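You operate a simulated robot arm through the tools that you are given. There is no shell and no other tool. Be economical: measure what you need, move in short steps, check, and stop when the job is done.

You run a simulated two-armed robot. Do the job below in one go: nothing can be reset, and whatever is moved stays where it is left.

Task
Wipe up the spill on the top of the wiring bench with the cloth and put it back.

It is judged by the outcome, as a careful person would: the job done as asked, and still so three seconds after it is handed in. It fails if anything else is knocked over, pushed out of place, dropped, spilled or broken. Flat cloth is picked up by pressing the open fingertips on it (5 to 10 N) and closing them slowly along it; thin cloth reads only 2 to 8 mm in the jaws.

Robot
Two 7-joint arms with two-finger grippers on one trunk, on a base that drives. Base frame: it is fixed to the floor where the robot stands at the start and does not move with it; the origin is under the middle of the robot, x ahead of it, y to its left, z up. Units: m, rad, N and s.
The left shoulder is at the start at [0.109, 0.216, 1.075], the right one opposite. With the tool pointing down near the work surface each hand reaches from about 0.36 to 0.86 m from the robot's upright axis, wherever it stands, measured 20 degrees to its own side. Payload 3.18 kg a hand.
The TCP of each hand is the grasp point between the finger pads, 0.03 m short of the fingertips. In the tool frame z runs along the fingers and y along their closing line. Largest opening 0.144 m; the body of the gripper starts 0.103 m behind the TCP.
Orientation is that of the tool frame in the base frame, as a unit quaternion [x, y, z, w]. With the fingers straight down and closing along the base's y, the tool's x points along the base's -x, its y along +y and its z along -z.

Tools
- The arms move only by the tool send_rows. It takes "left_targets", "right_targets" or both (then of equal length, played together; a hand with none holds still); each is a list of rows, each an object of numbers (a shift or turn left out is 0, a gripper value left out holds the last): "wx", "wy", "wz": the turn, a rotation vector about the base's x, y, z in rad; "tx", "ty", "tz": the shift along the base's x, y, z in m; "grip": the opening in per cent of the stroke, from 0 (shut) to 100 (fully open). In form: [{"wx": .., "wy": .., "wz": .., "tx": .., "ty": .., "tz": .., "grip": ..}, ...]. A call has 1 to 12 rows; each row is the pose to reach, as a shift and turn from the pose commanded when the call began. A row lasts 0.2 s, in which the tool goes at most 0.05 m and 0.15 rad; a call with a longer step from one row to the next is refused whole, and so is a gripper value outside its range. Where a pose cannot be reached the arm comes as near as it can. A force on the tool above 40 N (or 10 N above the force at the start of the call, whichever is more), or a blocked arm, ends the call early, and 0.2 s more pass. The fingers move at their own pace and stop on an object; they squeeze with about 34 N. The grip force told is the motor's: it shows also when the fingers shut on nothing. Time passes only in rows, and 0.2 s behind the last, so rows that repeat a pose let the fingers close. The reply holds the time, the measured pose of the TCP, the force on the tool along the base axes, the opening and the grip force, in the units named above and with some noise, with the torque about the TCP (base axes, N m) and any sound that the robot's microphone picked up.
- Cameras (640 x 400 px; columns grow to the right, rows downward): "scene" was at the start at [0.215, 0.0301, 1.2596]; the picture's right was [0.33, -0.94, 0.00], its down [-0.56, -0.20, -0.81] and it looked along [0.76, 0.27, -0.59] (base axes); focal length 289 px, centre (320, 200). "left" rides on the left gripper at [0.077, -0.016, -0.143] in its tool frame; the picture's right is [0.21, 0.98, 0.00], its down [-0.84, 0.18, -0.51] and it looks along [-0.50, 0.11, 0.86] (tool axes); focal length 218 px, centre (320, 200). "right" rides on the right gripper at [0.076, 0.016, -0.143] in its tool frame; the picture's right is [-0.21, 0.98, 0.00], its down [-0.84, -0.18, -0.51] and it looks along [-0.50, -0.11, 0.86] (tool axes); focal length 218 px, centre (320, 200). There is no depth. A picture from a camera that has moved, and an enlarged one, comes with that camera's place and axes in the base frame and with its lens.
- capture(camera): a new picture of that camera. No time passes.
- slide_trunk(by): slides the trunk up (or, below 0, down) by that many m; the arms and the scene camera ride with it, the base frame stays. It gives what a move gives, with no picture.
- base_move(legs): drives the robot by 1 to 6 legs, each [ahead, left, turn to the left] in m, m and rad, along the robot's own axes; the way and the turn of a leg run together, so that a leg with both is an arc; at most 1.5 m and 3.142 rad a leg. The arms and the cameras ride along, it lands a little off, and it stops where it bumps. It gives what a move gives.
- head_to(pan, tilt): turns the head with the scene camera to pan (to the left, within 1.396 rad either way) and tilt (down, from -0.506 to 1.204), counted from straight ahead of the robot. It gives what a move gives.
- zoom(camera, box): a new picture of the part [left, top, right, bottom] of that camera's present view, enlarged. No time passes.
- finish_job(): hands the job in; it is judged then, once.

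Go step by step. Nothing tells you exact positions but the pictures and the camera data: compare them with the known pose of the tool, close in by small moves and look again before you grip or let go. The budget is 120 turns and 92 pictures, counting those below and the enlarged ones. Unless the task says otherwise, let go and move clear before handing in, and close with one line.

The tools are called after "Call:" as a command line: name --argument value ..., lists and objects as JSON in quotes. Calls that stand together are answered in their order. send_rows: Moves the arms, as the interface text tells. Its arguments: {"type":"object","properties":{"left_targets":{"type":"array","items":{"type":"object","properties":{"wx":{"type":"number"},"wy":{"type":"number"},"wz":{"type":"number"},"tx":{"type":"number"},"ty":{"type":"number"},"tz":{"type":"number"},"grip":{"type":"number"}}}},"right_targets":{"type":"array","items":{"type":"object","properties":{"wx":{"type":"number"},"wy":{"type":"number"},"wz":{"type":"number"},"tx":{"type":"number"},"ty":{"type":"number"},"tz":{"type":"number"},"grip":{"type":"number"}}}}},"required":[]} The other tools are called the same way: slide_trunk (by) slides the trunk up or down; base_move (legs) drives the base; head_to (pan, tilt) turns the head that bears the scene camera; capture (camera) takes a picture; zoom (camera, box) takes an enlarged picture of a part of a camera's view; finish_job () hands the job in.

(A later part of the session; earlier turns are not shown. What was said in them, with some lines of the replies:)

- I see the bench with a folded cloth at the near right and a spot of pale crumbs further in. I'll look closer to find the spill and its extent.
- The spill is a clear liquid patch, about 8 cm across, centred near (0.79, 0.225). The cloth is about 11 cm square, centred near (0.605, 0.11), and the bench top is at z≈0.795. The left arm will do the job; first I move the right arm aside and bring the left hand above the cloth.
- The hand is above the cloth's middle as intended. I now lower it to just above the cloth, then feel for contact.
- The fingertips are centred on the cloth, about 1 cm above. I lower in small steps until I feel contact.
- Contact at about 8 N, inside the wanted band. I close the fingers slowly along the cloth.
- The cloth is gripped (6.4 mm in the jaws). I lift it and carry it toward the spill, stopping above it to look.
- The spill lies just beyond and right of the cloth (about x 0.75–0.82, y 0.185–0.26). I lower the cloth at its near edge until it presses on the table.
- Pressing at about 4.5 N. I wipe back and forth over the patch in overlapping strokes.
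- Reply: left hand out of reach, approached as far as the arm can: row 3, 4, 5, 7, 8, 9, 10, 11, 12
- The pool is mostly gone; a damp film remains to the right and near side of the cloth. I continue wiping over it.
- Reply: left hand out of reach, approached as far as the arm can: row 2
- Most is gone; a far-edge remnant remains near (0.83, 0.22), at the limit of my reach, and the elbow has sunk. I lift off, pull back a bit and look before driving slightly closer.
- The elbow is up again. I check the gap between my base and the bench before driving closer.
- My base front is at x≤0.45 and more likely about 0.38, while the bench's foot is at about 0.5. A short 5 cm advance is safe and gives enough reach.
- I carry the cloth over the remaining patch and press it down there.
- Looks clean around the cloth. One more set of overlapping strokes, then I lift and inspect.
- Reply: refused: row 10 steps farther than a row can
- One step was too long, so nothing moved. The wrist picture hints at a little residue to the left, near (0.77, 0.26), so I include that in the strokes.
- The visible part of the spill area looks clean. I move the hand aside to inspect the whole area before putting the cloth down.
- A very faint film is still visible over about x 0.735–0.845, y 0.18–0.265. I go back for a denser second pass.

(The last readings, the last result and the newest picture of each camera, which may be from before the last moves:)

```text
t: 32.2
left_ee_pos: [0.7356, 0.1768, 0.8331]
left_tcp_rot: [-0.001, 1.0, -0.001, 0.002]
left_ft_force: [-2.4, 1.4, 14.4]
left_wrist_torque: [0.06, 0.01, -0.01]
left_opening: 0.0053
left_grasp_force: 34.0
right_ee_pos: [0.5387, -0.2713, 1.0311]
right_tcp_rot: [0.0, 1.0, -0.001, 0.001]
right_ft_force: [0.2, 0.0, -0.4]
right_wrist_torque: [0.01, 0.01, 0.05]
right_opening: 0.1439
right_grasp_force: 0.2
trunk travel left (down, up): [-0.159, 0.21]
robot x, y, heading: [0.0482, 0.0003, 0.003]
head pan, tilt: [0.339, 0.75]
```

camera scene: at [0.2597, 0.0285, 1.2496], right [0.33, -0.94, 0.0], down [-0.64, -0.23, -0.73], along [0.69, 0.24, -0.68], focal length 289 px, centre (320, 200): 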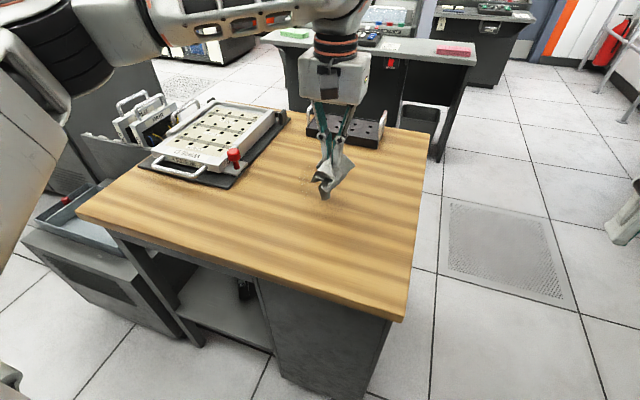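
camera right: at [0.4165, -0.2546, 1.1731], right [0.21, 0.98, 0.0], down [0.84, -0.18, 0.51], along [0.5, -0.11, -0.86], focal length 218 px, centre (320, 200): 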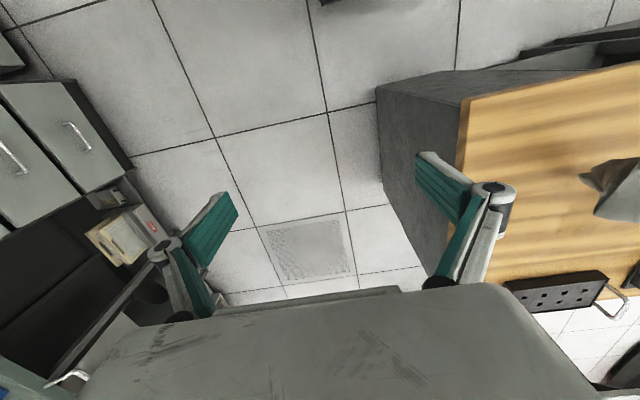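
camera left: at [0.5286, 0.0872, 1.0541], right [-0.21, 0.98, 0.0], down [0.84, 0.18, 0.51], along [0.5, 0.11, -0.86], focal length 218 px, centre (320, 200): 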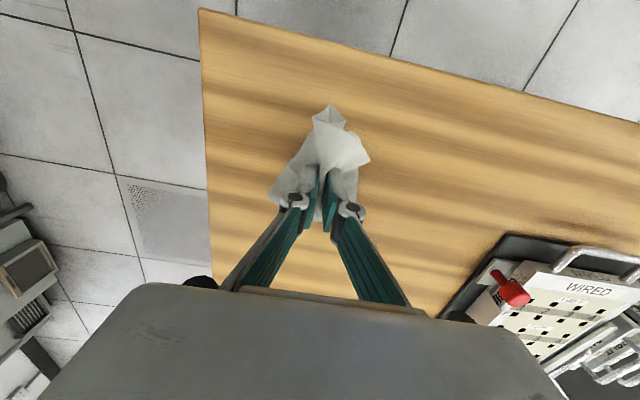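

Call:
send_rows --left_targets '[{"ty": 0.03}, {"ty": 0.06}, {"ty": 0.09}, {"tx": 0.02, "ty": 0.09}, {"tx": 0.02, "ty": 0.06}, {"tx": 0.02, "ty": 0.03}, {"tx": 0.02, "ty": 0.0}, {"tx": 0.04, "ty": 0.0}, {"tx": 0.04, "ty": 0.03}, {"tx": 0.04, "ty": 0.06}, {"tx": 0.04, "ty": 0.09}, {"tx": 0.06, "ty": 0.09}]'

Call:
send_rows --left_targets '[{"ty": -0.03}, {"ty": -0.06}, {"ty": -0.09}, {"tx": 0.02, "ty": -0.09}, {"tx": 0.02, "ty": -0.06}, {"tx": 0.02, "ty": -0.03}, {"tx": 0.02, "ty": 0.0}, {"tx": 0.04, "ty": 0.0}, {"tx": 0.04, "ty": -0.03}, {"tx": 0.04, "ty": -0.06}, {"tx": 0.04, "ty": -0.09}, {"tx": 0.05, "ty": -0.06}]'

Call:
send_rows --left_targets '[{"ty": 0.03}, {"ty": 0.045}, {"tx": -0.03, "ty": 0.05}, {"tx": -0.06, "ty": 0.05}, {"tx": -0.09, "ty": 0.05}, {"tx": -0.09, "ty": 0.025}, {"tx": -0.06, "ty": 0.025}, {"tx": -0.03, "ty": 0.025}, {"tx": -0.03, "ty": 0.0}, {"tx": -0.06, "ty": 0.0}, {"tx": -0.09, "ty": 0.0}, {"tx": -0.09, "ty": -0.02}]'

Call:
zoom --camera "scene" --box '[240, 100, 400, 230]'

```text
t: 34.8
left_ee_pos: [0.7921, 0.2663, 0.83]
left_tcp_rot: [0.0, 1.0, 0.001, 0.0]
left_ft_force: [-2.9, 0.9, 16.7]
left_wrist_torque: [0.05, 0.1, 0.02]
left_opening: 0.0057
left_grasp_force: 34.6
right_ee_pos: [0.5397, -0.2719, 1.0308]
right_tcp_rot: [0.0, 1.0, 0.0, 0.001]
right_ft_force: [-0.7, 0.2, 0.2]
right_wrist_torque: [0.04, 0.0, -0.03]
right_opening: 0.1439
right_grasp_force: 0.0
trunk travel left (down, up): [-0.159, 0.21]
robot x, y, heading: [0.0462, 0.0022, 0.002]
head pan, tilt: [0.339, 0.75]
```

```text
t: 37.4
left_ee_pos: [0.8451, 0.2027, 0.8308]
left_tcp_rot: [0.001, 1.0, -0.001, 0.003]
left_ft_force: [-1.6, -5.1, 22.3]
left_wrist_torque: [-0.17, -0.01, -0.02]
left_opening: 0.0053
left_grasp_force: 34.3
right_ee_pos: [0.5381, -0.2723, 1.0316]
right_tcp_rot: [0.0, 1.0, 0.0, 0.002]
right_ft_force: [-0.6, -0.6, -0.5]
right_wrist_torque: [0.03, -0.01, 0.04]
right_opening: 0.1442
right_grasp_force: 0.0
trunk travel left (down, up): [-0.159, 0.21]
robot x, y, heading: [0.0492, 0.0004, -0.002]
head pan, tilt: [0.339, 0.75]
```

```text
t: 40.0
left_ee_pos: [0.7542, 0.1857, 0.8302]
left_tcp_rot: [0.0, 1.0, 0.0, 0.001]
left_ft_force: [-0.4, 4.7, 18.0]
left_wrist_torque: [0.11, 0.04, 0.03]
left_opening: 0.0055
left_grasp_force: 33.8
right_ee_pos: [0.54, -0.2713, 1.0305]
right_tcp_rot: [0.0, 1.0, 0.0, 0.001]
right_ft_force: [-0.2, 1.0, -0.9]
right_wrist_torque: [0.03, 0.04, -0.02]
right_opening: 0.1439
right_grasp_force: 0.1
trunk travel left (down, up): [-0.159, 0.21]
robot x, y, heading: [0.0491, -0.002, 0.001]
head pan, tilt: [0.339, 0.75]
```

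```text
3.08 times, centred on (320, 165) of scene
camera zoom: at [0.2581, 0.0281, 1.25], right [0.33, -0.94, 0.0], down [-0.64, -0.23, -0.73], along [0.69, 0.24, -0.68], focal length 889 px, centre (320, 308)
```

zoom: 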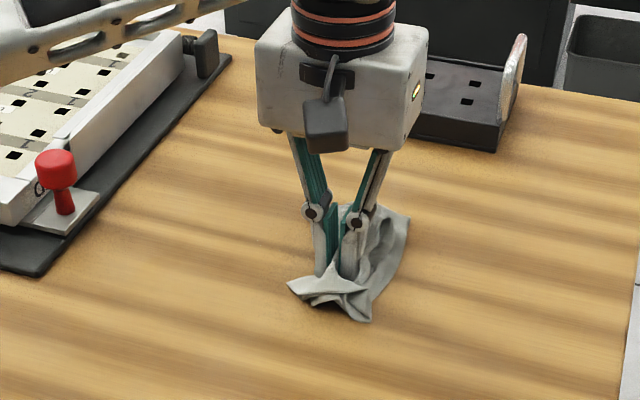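

Second pass done. I lift the cloth, carry it back past the original place and inspect the wood.

Call:
send_rows --left_targets '[{"tz": 0.04}, {"tz": 0.08}, {"tx": -0.03, "ty": -0.03, "tz": 0.085}, {"tx": -0.06, "ty": -0.06, "tz": 0.085}, {"tx": -0.09, "ty": -0.09, "tz": 0.085}, {"tx": -0.12, "ty": -0.12, "tz": 0.085}, {"tx": -0.15, "ty": -0.15, "tz": 0.085}, {"tx": -0.15, "ty": -0.18, "tz": 0.085}, {"tx": -0.15, "ty": -0.18, "tz": 0.085}]'

Call:
zoom --camera "scene" --box '[270, 130, 370, 210]'

Call:
zoom --camera "left" --box '[350, 150, 490, 300]'

```text
t: 42.0
left_ee_pos: [0.605, 0.003, 0.9147]
left_tcp_rot: [-0.001, 1.0, 0.0, 0.0]
left_ft_force: [0.6, 0.5, 0.4]
left_wrist_torque: [-0.03, -0.02, 0.01]
left_opening: 0.0053
left_grasp_force: 34.2
right_ee_pos: [0.5412, -0.2721, 1.0305]
right_tcp_rot: [-0.001, 1.0, 0.0, 0.0]
right_ft_force: [-0.2, 0.2, 0.4]
right_wrist_torque: [-0.02, 0.0, 0.02]
right_opening: 0.144
right_grasp_force: 0.0
trunk travel left (down, up): [-0.159, 0.21]
robot x, y, heading: [0.0509, 0.0002, 0.004]
head pan, tilt: [0.339, 0.75]
```

```text
5.00 times, centred on (320, 170) of scene
camera zoom: at [0.2594, 0.0291, 1.2497], right [0.33, -0.94, 0.0], down [-0.64, -0.23, -0.73], along [0.69, 0.24, -0.68], focal length 1445 px, centre (320, 350)
```

zoom: 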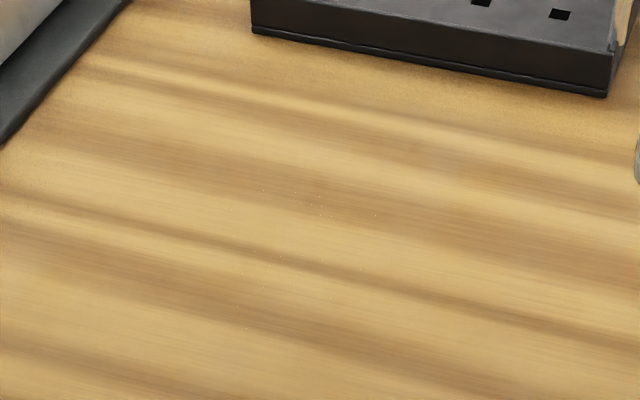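

```text
2.67 times, centred on (420, 225) of left
camera zoom: at [0.5261, -0.0126, 1.0556], right [-0.21, 0.98, 0.0], down [0.84, 0.18, 0.51], along [0.5, 0.11, -0.86], focal length 582 px, centre (53, 133)
```

zoom: 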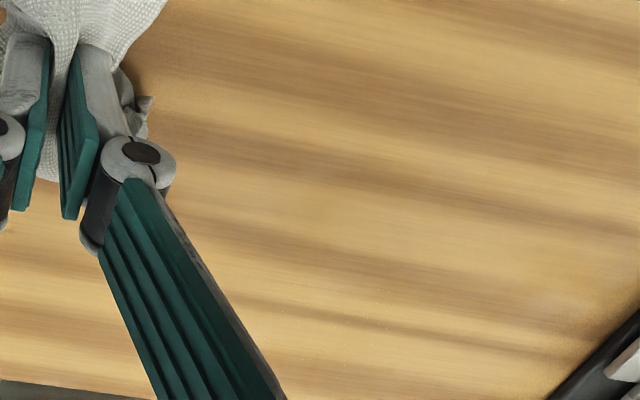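

The film is gone apart from a few faint specks. One last pass makes sure.

Call:
send_rows --left_targets '[{"tx": 0.02, "ty": 0.04}, {"tx": 0.04, "ty": 0.08}, {"tx": 0.07, "ty": 0.11}, {"tx": 0.1, "ty": 0.14}, {"tx": 0.13, "ty": 0.172}, {"tx": 0.13, "ty": 0.172, "tz": -0.04}, {"tx": 0.13, "ty": 0.172, "tz": -0.07}, {"tx": 0.13, "ty": 0.172, "tz": -0.082}, {"tx": 0.13, "ty": 0.172, "tz": -0.085}]'

Call:
send_rows --left_targets '[{"tx": 0.03}, {"tx": 0.06}, {"tx": 0.09}, {"tx": 0.115}, {"tx": 0.115, "ty": 0.02}, {"tx": 0.09, "ty": 0.02}, {"tx": 0.06, "ty": 0.02}, {"tx": 0.03, "ty": 0.02}, {"tx": 0.0, "ty": 0.02}, {"tx": 0.0, "ty": 0.04}, {"tx": 0.03, "ty": 0.04}, {"tx": 0.06, "ty": 0.04}]'

Call:
send_rows --left_targets '[{"tx": 0.03}, {"tx": 0.055}, {"tx": 0.055, "ty": 0.02}, {"tx": 0.03, "ty": 0.02}, {"tx": 0.0, "ty": 0.02}, {"tx": -0.03, "ty": 0.02}, {"tx": -0.06, "ty": 0.02}, {"tx": -0.06, "ty": 0.045}, {"tx": -0.03, "ty": 0.045}, {"tx": 0.0, "ty": 0.045}, {"tx": 0.03, "ty": 0.045}, {"tx": 0.055, "ty": 0.04}]'

Call:
send_rows --left_targets '[{"tx": -0.02, "ty": -0.02}, {"tx": -0.04, "ty": -0.04}, {"tx": -0.06, "ty": -0.06}, {"tx": -0.08, "ty": -0.07, "tz": 0.03}, {"tx": -0.1, "ty": -0.09, "tz": 0.065}, {"tx": -0.13, "ty": -0.12, "tz": 0.085}, {"tx": -0.16, "ty": -0.15, "tz": 0.085}, {"tx": -0.19, "ty": -0.18, "tz": 0.085}, {"tx": -0.22, "ty": -0.21, "tz": 0.085}, {"tx": -0.242, "ty": -0.24, "tz": 0.085}, {"tx": -0.242, "ty": -0.255, "tz": 0.085}, {"tx": -0.242, "ty": -0.255, "tz": 0.085}]'

Call:
zoom --camera "scene" --box '[270, 130, 370, 210]'

Call:
capture --camera "scene"

Call:
capture --camera "left"

```text
t: 44.0
left_ee_pos: [0.7354, 0.1776, 0.8335]
left_tcp_rot: [-0.001, 1.0, -0.001, 0.002]
left_ft_force: [-2.4, -0.7, 9.4]
left_wrist_torque: [-0.01, 0.03, 0.04]
left_opening: 0.0055
left_grasp_force: 34.0
right_ee_pos: [0.5403, -0.2722, 1.0317]
right_tcp_rot: [0.0, 1.0, 0.0, 0.001]
right_ft_force: [-0.4, -0.2, -0.1]
right_wrist_torque: [0.02, -0.01, 0.0]
right_opening: 0.1437
right_grasp_force: 0.0
trunk travel left (down, up): [-0.159, 0.21]
robot x, y, heading: [0.0496, -0.0023, 0.003]
head pan, tilt: [0.339, 0.75]
```

```text
t: 46.6
left_ee_pos: [0.7933, 0.2188, 0.8299]
left_tcp_rot: [0.0, 1.0, 0.001, 0.001]
left_ft_force: [-6.9, 0.3, 19.3]
left_wrist_torque: [-0.11, 0.2, 0.0]
left_opening: 0.0054
left_grasp_force: 33.5
right_ee_pos: [0.5391, -0.2697, 1.0301]
right_tcp_rot: [0.0, 1.0, -0.001, 0.001]
right_ft_force: [-0.5, 0.4, -0.2]
right_wrist_torque: [0.0, -0.01, 0.01]
right_opening: 0.1439
right_grasp_force: 0.0
trunk travel left (down, up): [-0.159, 0.21]
robot x, y, heading: [0.0458, -0.0041, 0.001]
head pan, tilt: [0.339, 0.75]
```

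```text
t: 49.2
left_ee_pos: [0.8507, 0.2532, 0.8313]
left_tcp_rot: [0.001, 1.0, 0.001, 0.001]
left_ft_force: [-3.3, 0.9, 17.0]
left_wrist_torque: [-0.03, 0.06, 0.02]
left_opening: 0.0054
left_grasp_force: 34.5
right_ee_pos: [0.5391, -0.2713, 1.0313]
right_tcp_rot: [0.0, 1.0, 0.001, 0.0]
right_ft_force: [0.4, 0.0, 0.3]
right_wrist_torque: [0.02, 0.02, 0.01]
right_opening: 0.1441
right_grasp_force: 0.0
trunk travel left (down, up): [-0.159, 0.21]
robot x, y, heading: [0.0477, -0.003, 0.001]
head pan, tilt: [0.339, 0.75]
```

```text
t: 51.8
left_ee_pos: [0.6084, 0.0005, 0.9125]
left_tcp_rot: [0.001, 1.0, 0.0, 0.0]
left_ft_force: [-1.7, 0.2, -1.0]
left_wrist_torque: [0.0, 0.0, 0.01]
left_opening: 0.005
left_grasp_force: 33.5
right_ee_pos: [0.5406, -0.2708, 1.0309]
right_tcp_rot: [0.0, 1.0, 0.0, 0.0]
right_ft_force: [-0.4, 0.2, -0.5]
right_wrist_torque: [-0.02, 0.0, 0.0]
right_opening: 0.144
right_grasp_force: 0.0
trunk travel left (down, up): [-0.159, 0.21]
robot x, y, heading: [0.0473, -0.0005, 0.003]
head pan, tilt: [0.339, 0.75]
```

```text
5.00 times, centred on (320, 170) of scene
camera zoom: at [0.2597, 0.0287, 1.2496], right [0.33, -0.94, 0.0], down [-0.64, -0.23, -0.73], along [0.69, 0.24, -0.68], focal length 1445 px, centre (320, 350)
```

zoom: 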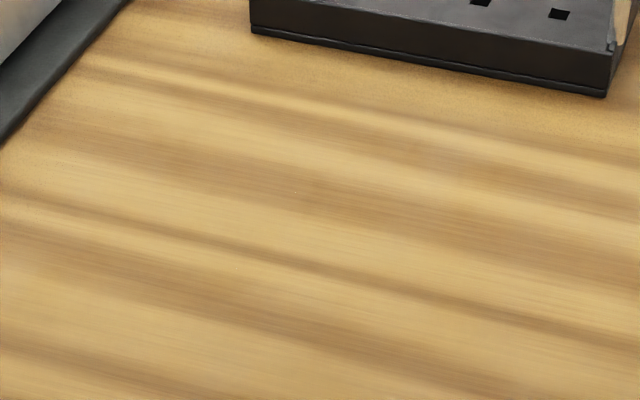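

```text
54 pictures are left
camera scene: at [0.2597, 0.0287, 1.2496], right [0.33, -0.94, 0.0], down [-0.64, -0.23, -0.73], along [0.69, 0.24, -0.68], focal length 289 px, centre (320, 200)
```

scene: 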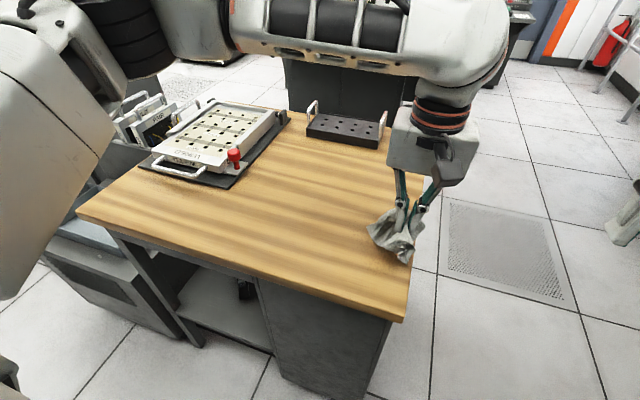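

```text
53 pictures are left
camera left: at [0.5313, -0.0161, 1.0544], right [-0.21, 0.98, 0.0], down [0.84, 0.18, 0.51], along [0.5, 0.11, -0.86], focal length 218 px, centre (320, 200)
```

left: 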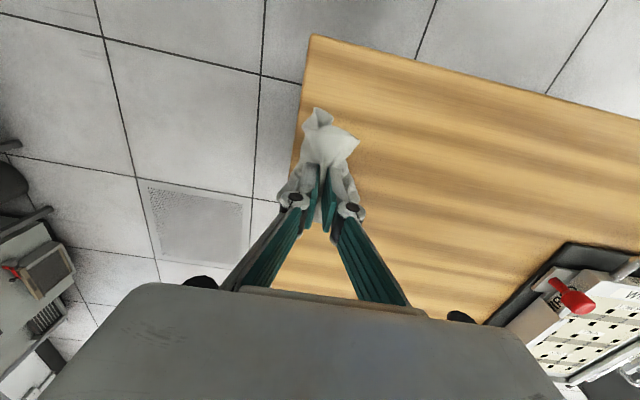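

The bench is clean. Now I carry the cloth back to its original place at (0.605, 0.11), and lower it until it touches.

Call:
send_rows --left_targets '[{"ty": 0.04}, {"ty": 0.08}, {"tx": -0.003, "ty": 0.109}, {"tx": -0.003, "ty": 0.109, "tz": -0.04}, {"tx": -0.003, "ty": 0.109, "tz": -0.07}, {"tx": -0.003, "ty": 0.109, "tz": -0.08}, {"tx": -0.003, "ty": 0.109, "tz": -0.081}]'

Call:
zoom --camera "scene" --box '[260, 150, 430, 290]'

```text
t: 53.4
left_ee_pos: [0.6043, 0.1116, 0.8322]
left_tcp_rot: [0.0, 1.0, 0.0, 0.0]
left_ft_force: [-1.4, -0.5, 5.2]
left_wrist_torque: [0.0, -0.01, -0.03]
left_opening: 0.0051
left_grasp_force: 33.8
right_ee_pos: [0.5402, -0.2703, 1.031]
right_tcp_rot: [0.0, 1.0, 0.0, 0.0]
right_ft_force: [-0.8, 0.5, -0.3]
right_wrist_torque: [0.01, -0.01, 0.0]
right_opening: 0.144
right_grasp_force: 0.1
trunk travel left (down, up): [-0.159, 0.21]
robot x, y, heading: [0.0463, 0.0019, 0.003]
head pan, tilt: [0.339, 0.75]
```

```text
2.86 times, centred on (345, 220) of scene
camera zoom: at [0.259, 0.0286, 1.2499], right [0.33, -0.94, 0.0], down [-0.64, -0.23, -0.73], along [0.69, 0.24, -0.68], focal length 826 px, centre (249, 143)
```

zoom: 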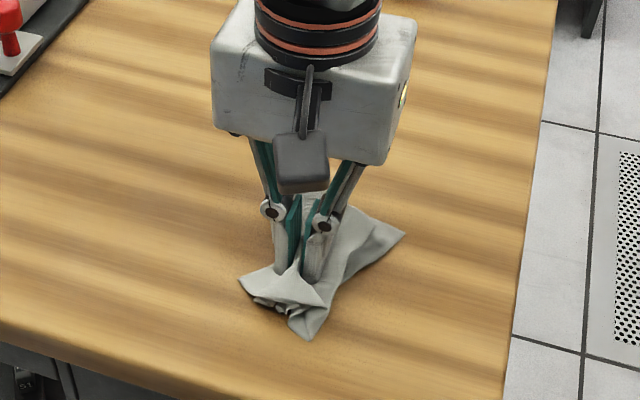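

The cloth is touching at the right place with light force. I open slowly while in contact, so it spreads back out.

Call:
send_rows --left_targets '[{"grip": 5}, {"grip": 10}, {"grip": 15}, {"grip": 20}, {"grip": 25}, {"grip": 30}, {"grip": 35}, {"grip": 40}, {"grip": 40}]'

Call:
zoom --camera "scene" --box '[260, 150, 430, 290]'

Call:
capture --camera "left"

```text
t: 55.4
left_ee_pos: [0.6045, 0.1122, 0.832]
left_tcp_rot: [0.0, 1.0, 0.0, 0.0]
left_ft_force: [0.1, -0.4, -0.2]
left_wrist_torque: [0.03, -0.05, -0.01]
left_opening: 0.0576
left_grasp_force: 0.0
right_ee_pos: [0.5409, -0.2708, 1.0301]
right_tcp_rot: [0.001, 1.0, 0.001, -0.001]
right_ft_force: [0.3, 0.1, 0.0]
right_wrist_torque: [-0.03, -0.02, 0.02]
right_opening: 0.1442
right_grasp_force: 0.0
trunk travel left (down, up): [-0.159, 0.21]
robot x, y, heading: [0.0472, 0.0023, 0.003]
head pan, tilt: [0.339, 0.75]
```

```text
2.86 times, centred on (345, 220) of scene
camera zoom: at [0.2597, 0.0286, 1.2496], right [0.33, -0.94, 0.0], down [-0.64, -0.23, -0.73], along [0.69, 0.24, -0.68], focal length 826 px, centre (249, 143)
```

zoom: 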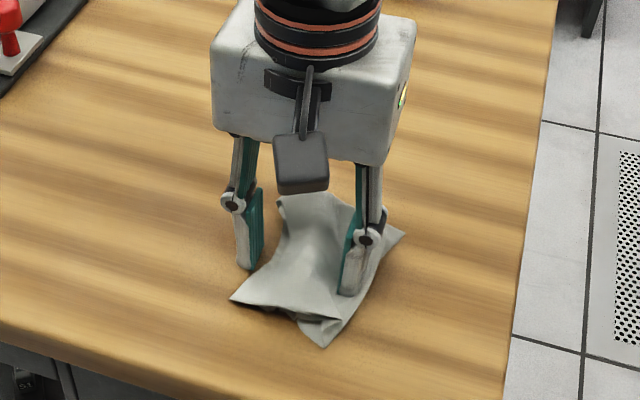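

```text
50 pictures are left
camera left: at [0.5271, 0.0948, 0.9736], right [-0.21, 0.98, 0.0], down [0.84, 0.18, 0.51], along [0.5, 0.11, -0.86], focal length 218 px, centre (320, 200)
```

left: 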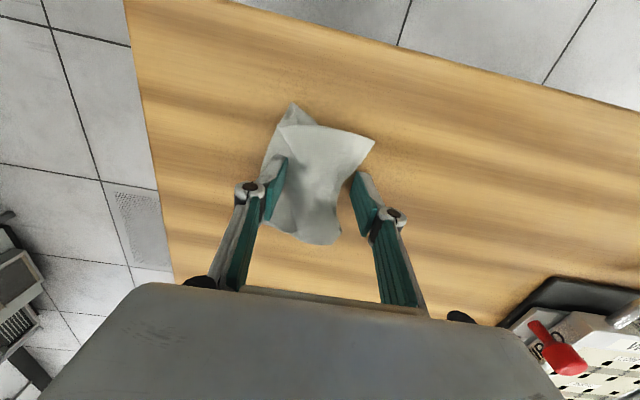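

The cloth is released and has mostly spread out at its place. I lift straight up and move clear, then look.

Call:
send_rows --left_targets '[{"tz": 0.02, "grip": 50}, {"tz": 0.06}, {"tz": 0.1}, {"tz": 0.14}, {"tz": 0.18}, {"tz": 0.2, "ty": 0.03}, {"tz": 0.21, "ty": 0.07}, {"tz": 0.21, "ty": 0.11}, {"tz": 0.21, "ty": 0.15}, {"tz": 0.21, "ty": 0.19}, {"tz": 0.21, "ty": 0.23}, {"tz": 0.21, "ty": 0.23}]'

Call:
capture --camera "scene"

Call:
zoom --camera "scene" --box '[260, 130, 430, 290]'

```text
t: 58.0
left_ee_pos: [0.6062, 0.3373, 1.0416]
left_tcp_rot: [0.0, 1.0, 0.0, 0.0]
left_ft_force: [-0.3, 0.3, 0.2]
left_wrist_torque: [0.0, 0.02, -0.01]
left_opening: 0.072
left_grasp_force: 0.2
right_ee_pos: [0.5405, -0.2729, 1.0303]
right_tcp_rot: [0.0, 1.0, 0.001, 0.0]
right_ft_force: [-0.3, 0.7, 0.2]
right_wrist_torque: [0.0, -0.05, 0.01]
right_opening: 0.1442
right_grasp_force: 0.1
trunk travel left (down, up): [-0.159, 0.21]
robot x, y, heading: [0.0487, -0.0011, 0.0]
head pan, tilt: [0.339, 0.75]
```

```text
49 pictures are left
camera scene: at [0.2597, 0.0281, 1.2496], right [0.33, -0.94, 0.0], down [-0.64, -0.23, -0.73], along [0.69, 0.24, -0.68], focal length 289 px, centre (320, 200)
```

scene: 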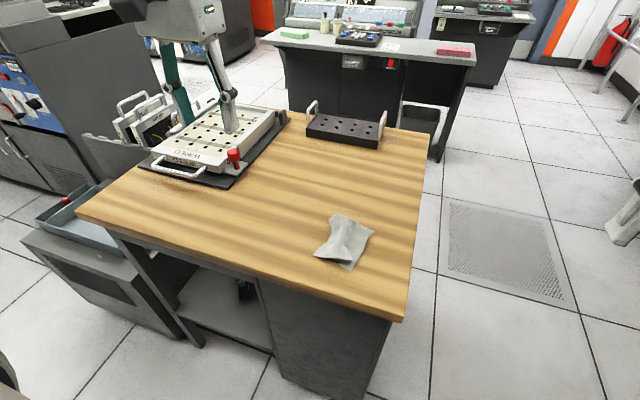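

```text
2.50 times, centred on (345, 210) of scene
camera zoom: at [0.2597, 0.0281, 1.2496], right [0.33, -0.94, 0.0], down [-0.64, -0.23, -0.73], along [0.69, 0.24, -0.68], focal length 723 px, centre (258, 175)
```

zoom: 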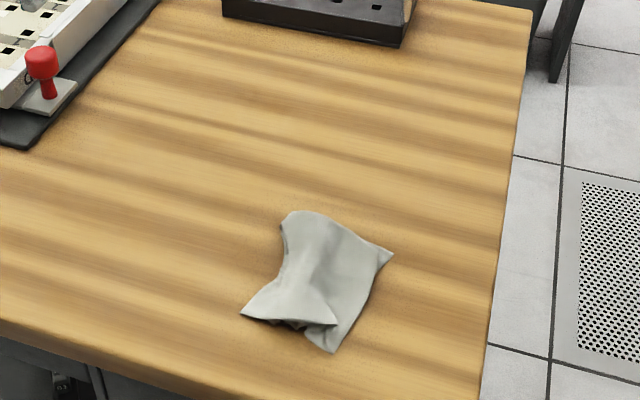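

The spill area is clean, the cloth lies within about 1 cm of where it started, and nothing else has moved. Both hands are empty and clear, so I hand in the job.

Call:
finish_job

```text
The job is handed in.
```

I wiped up the spill and put the cloth back within about 1 cm of where it started, slightly rumpled; nothing else on the bench was moved.
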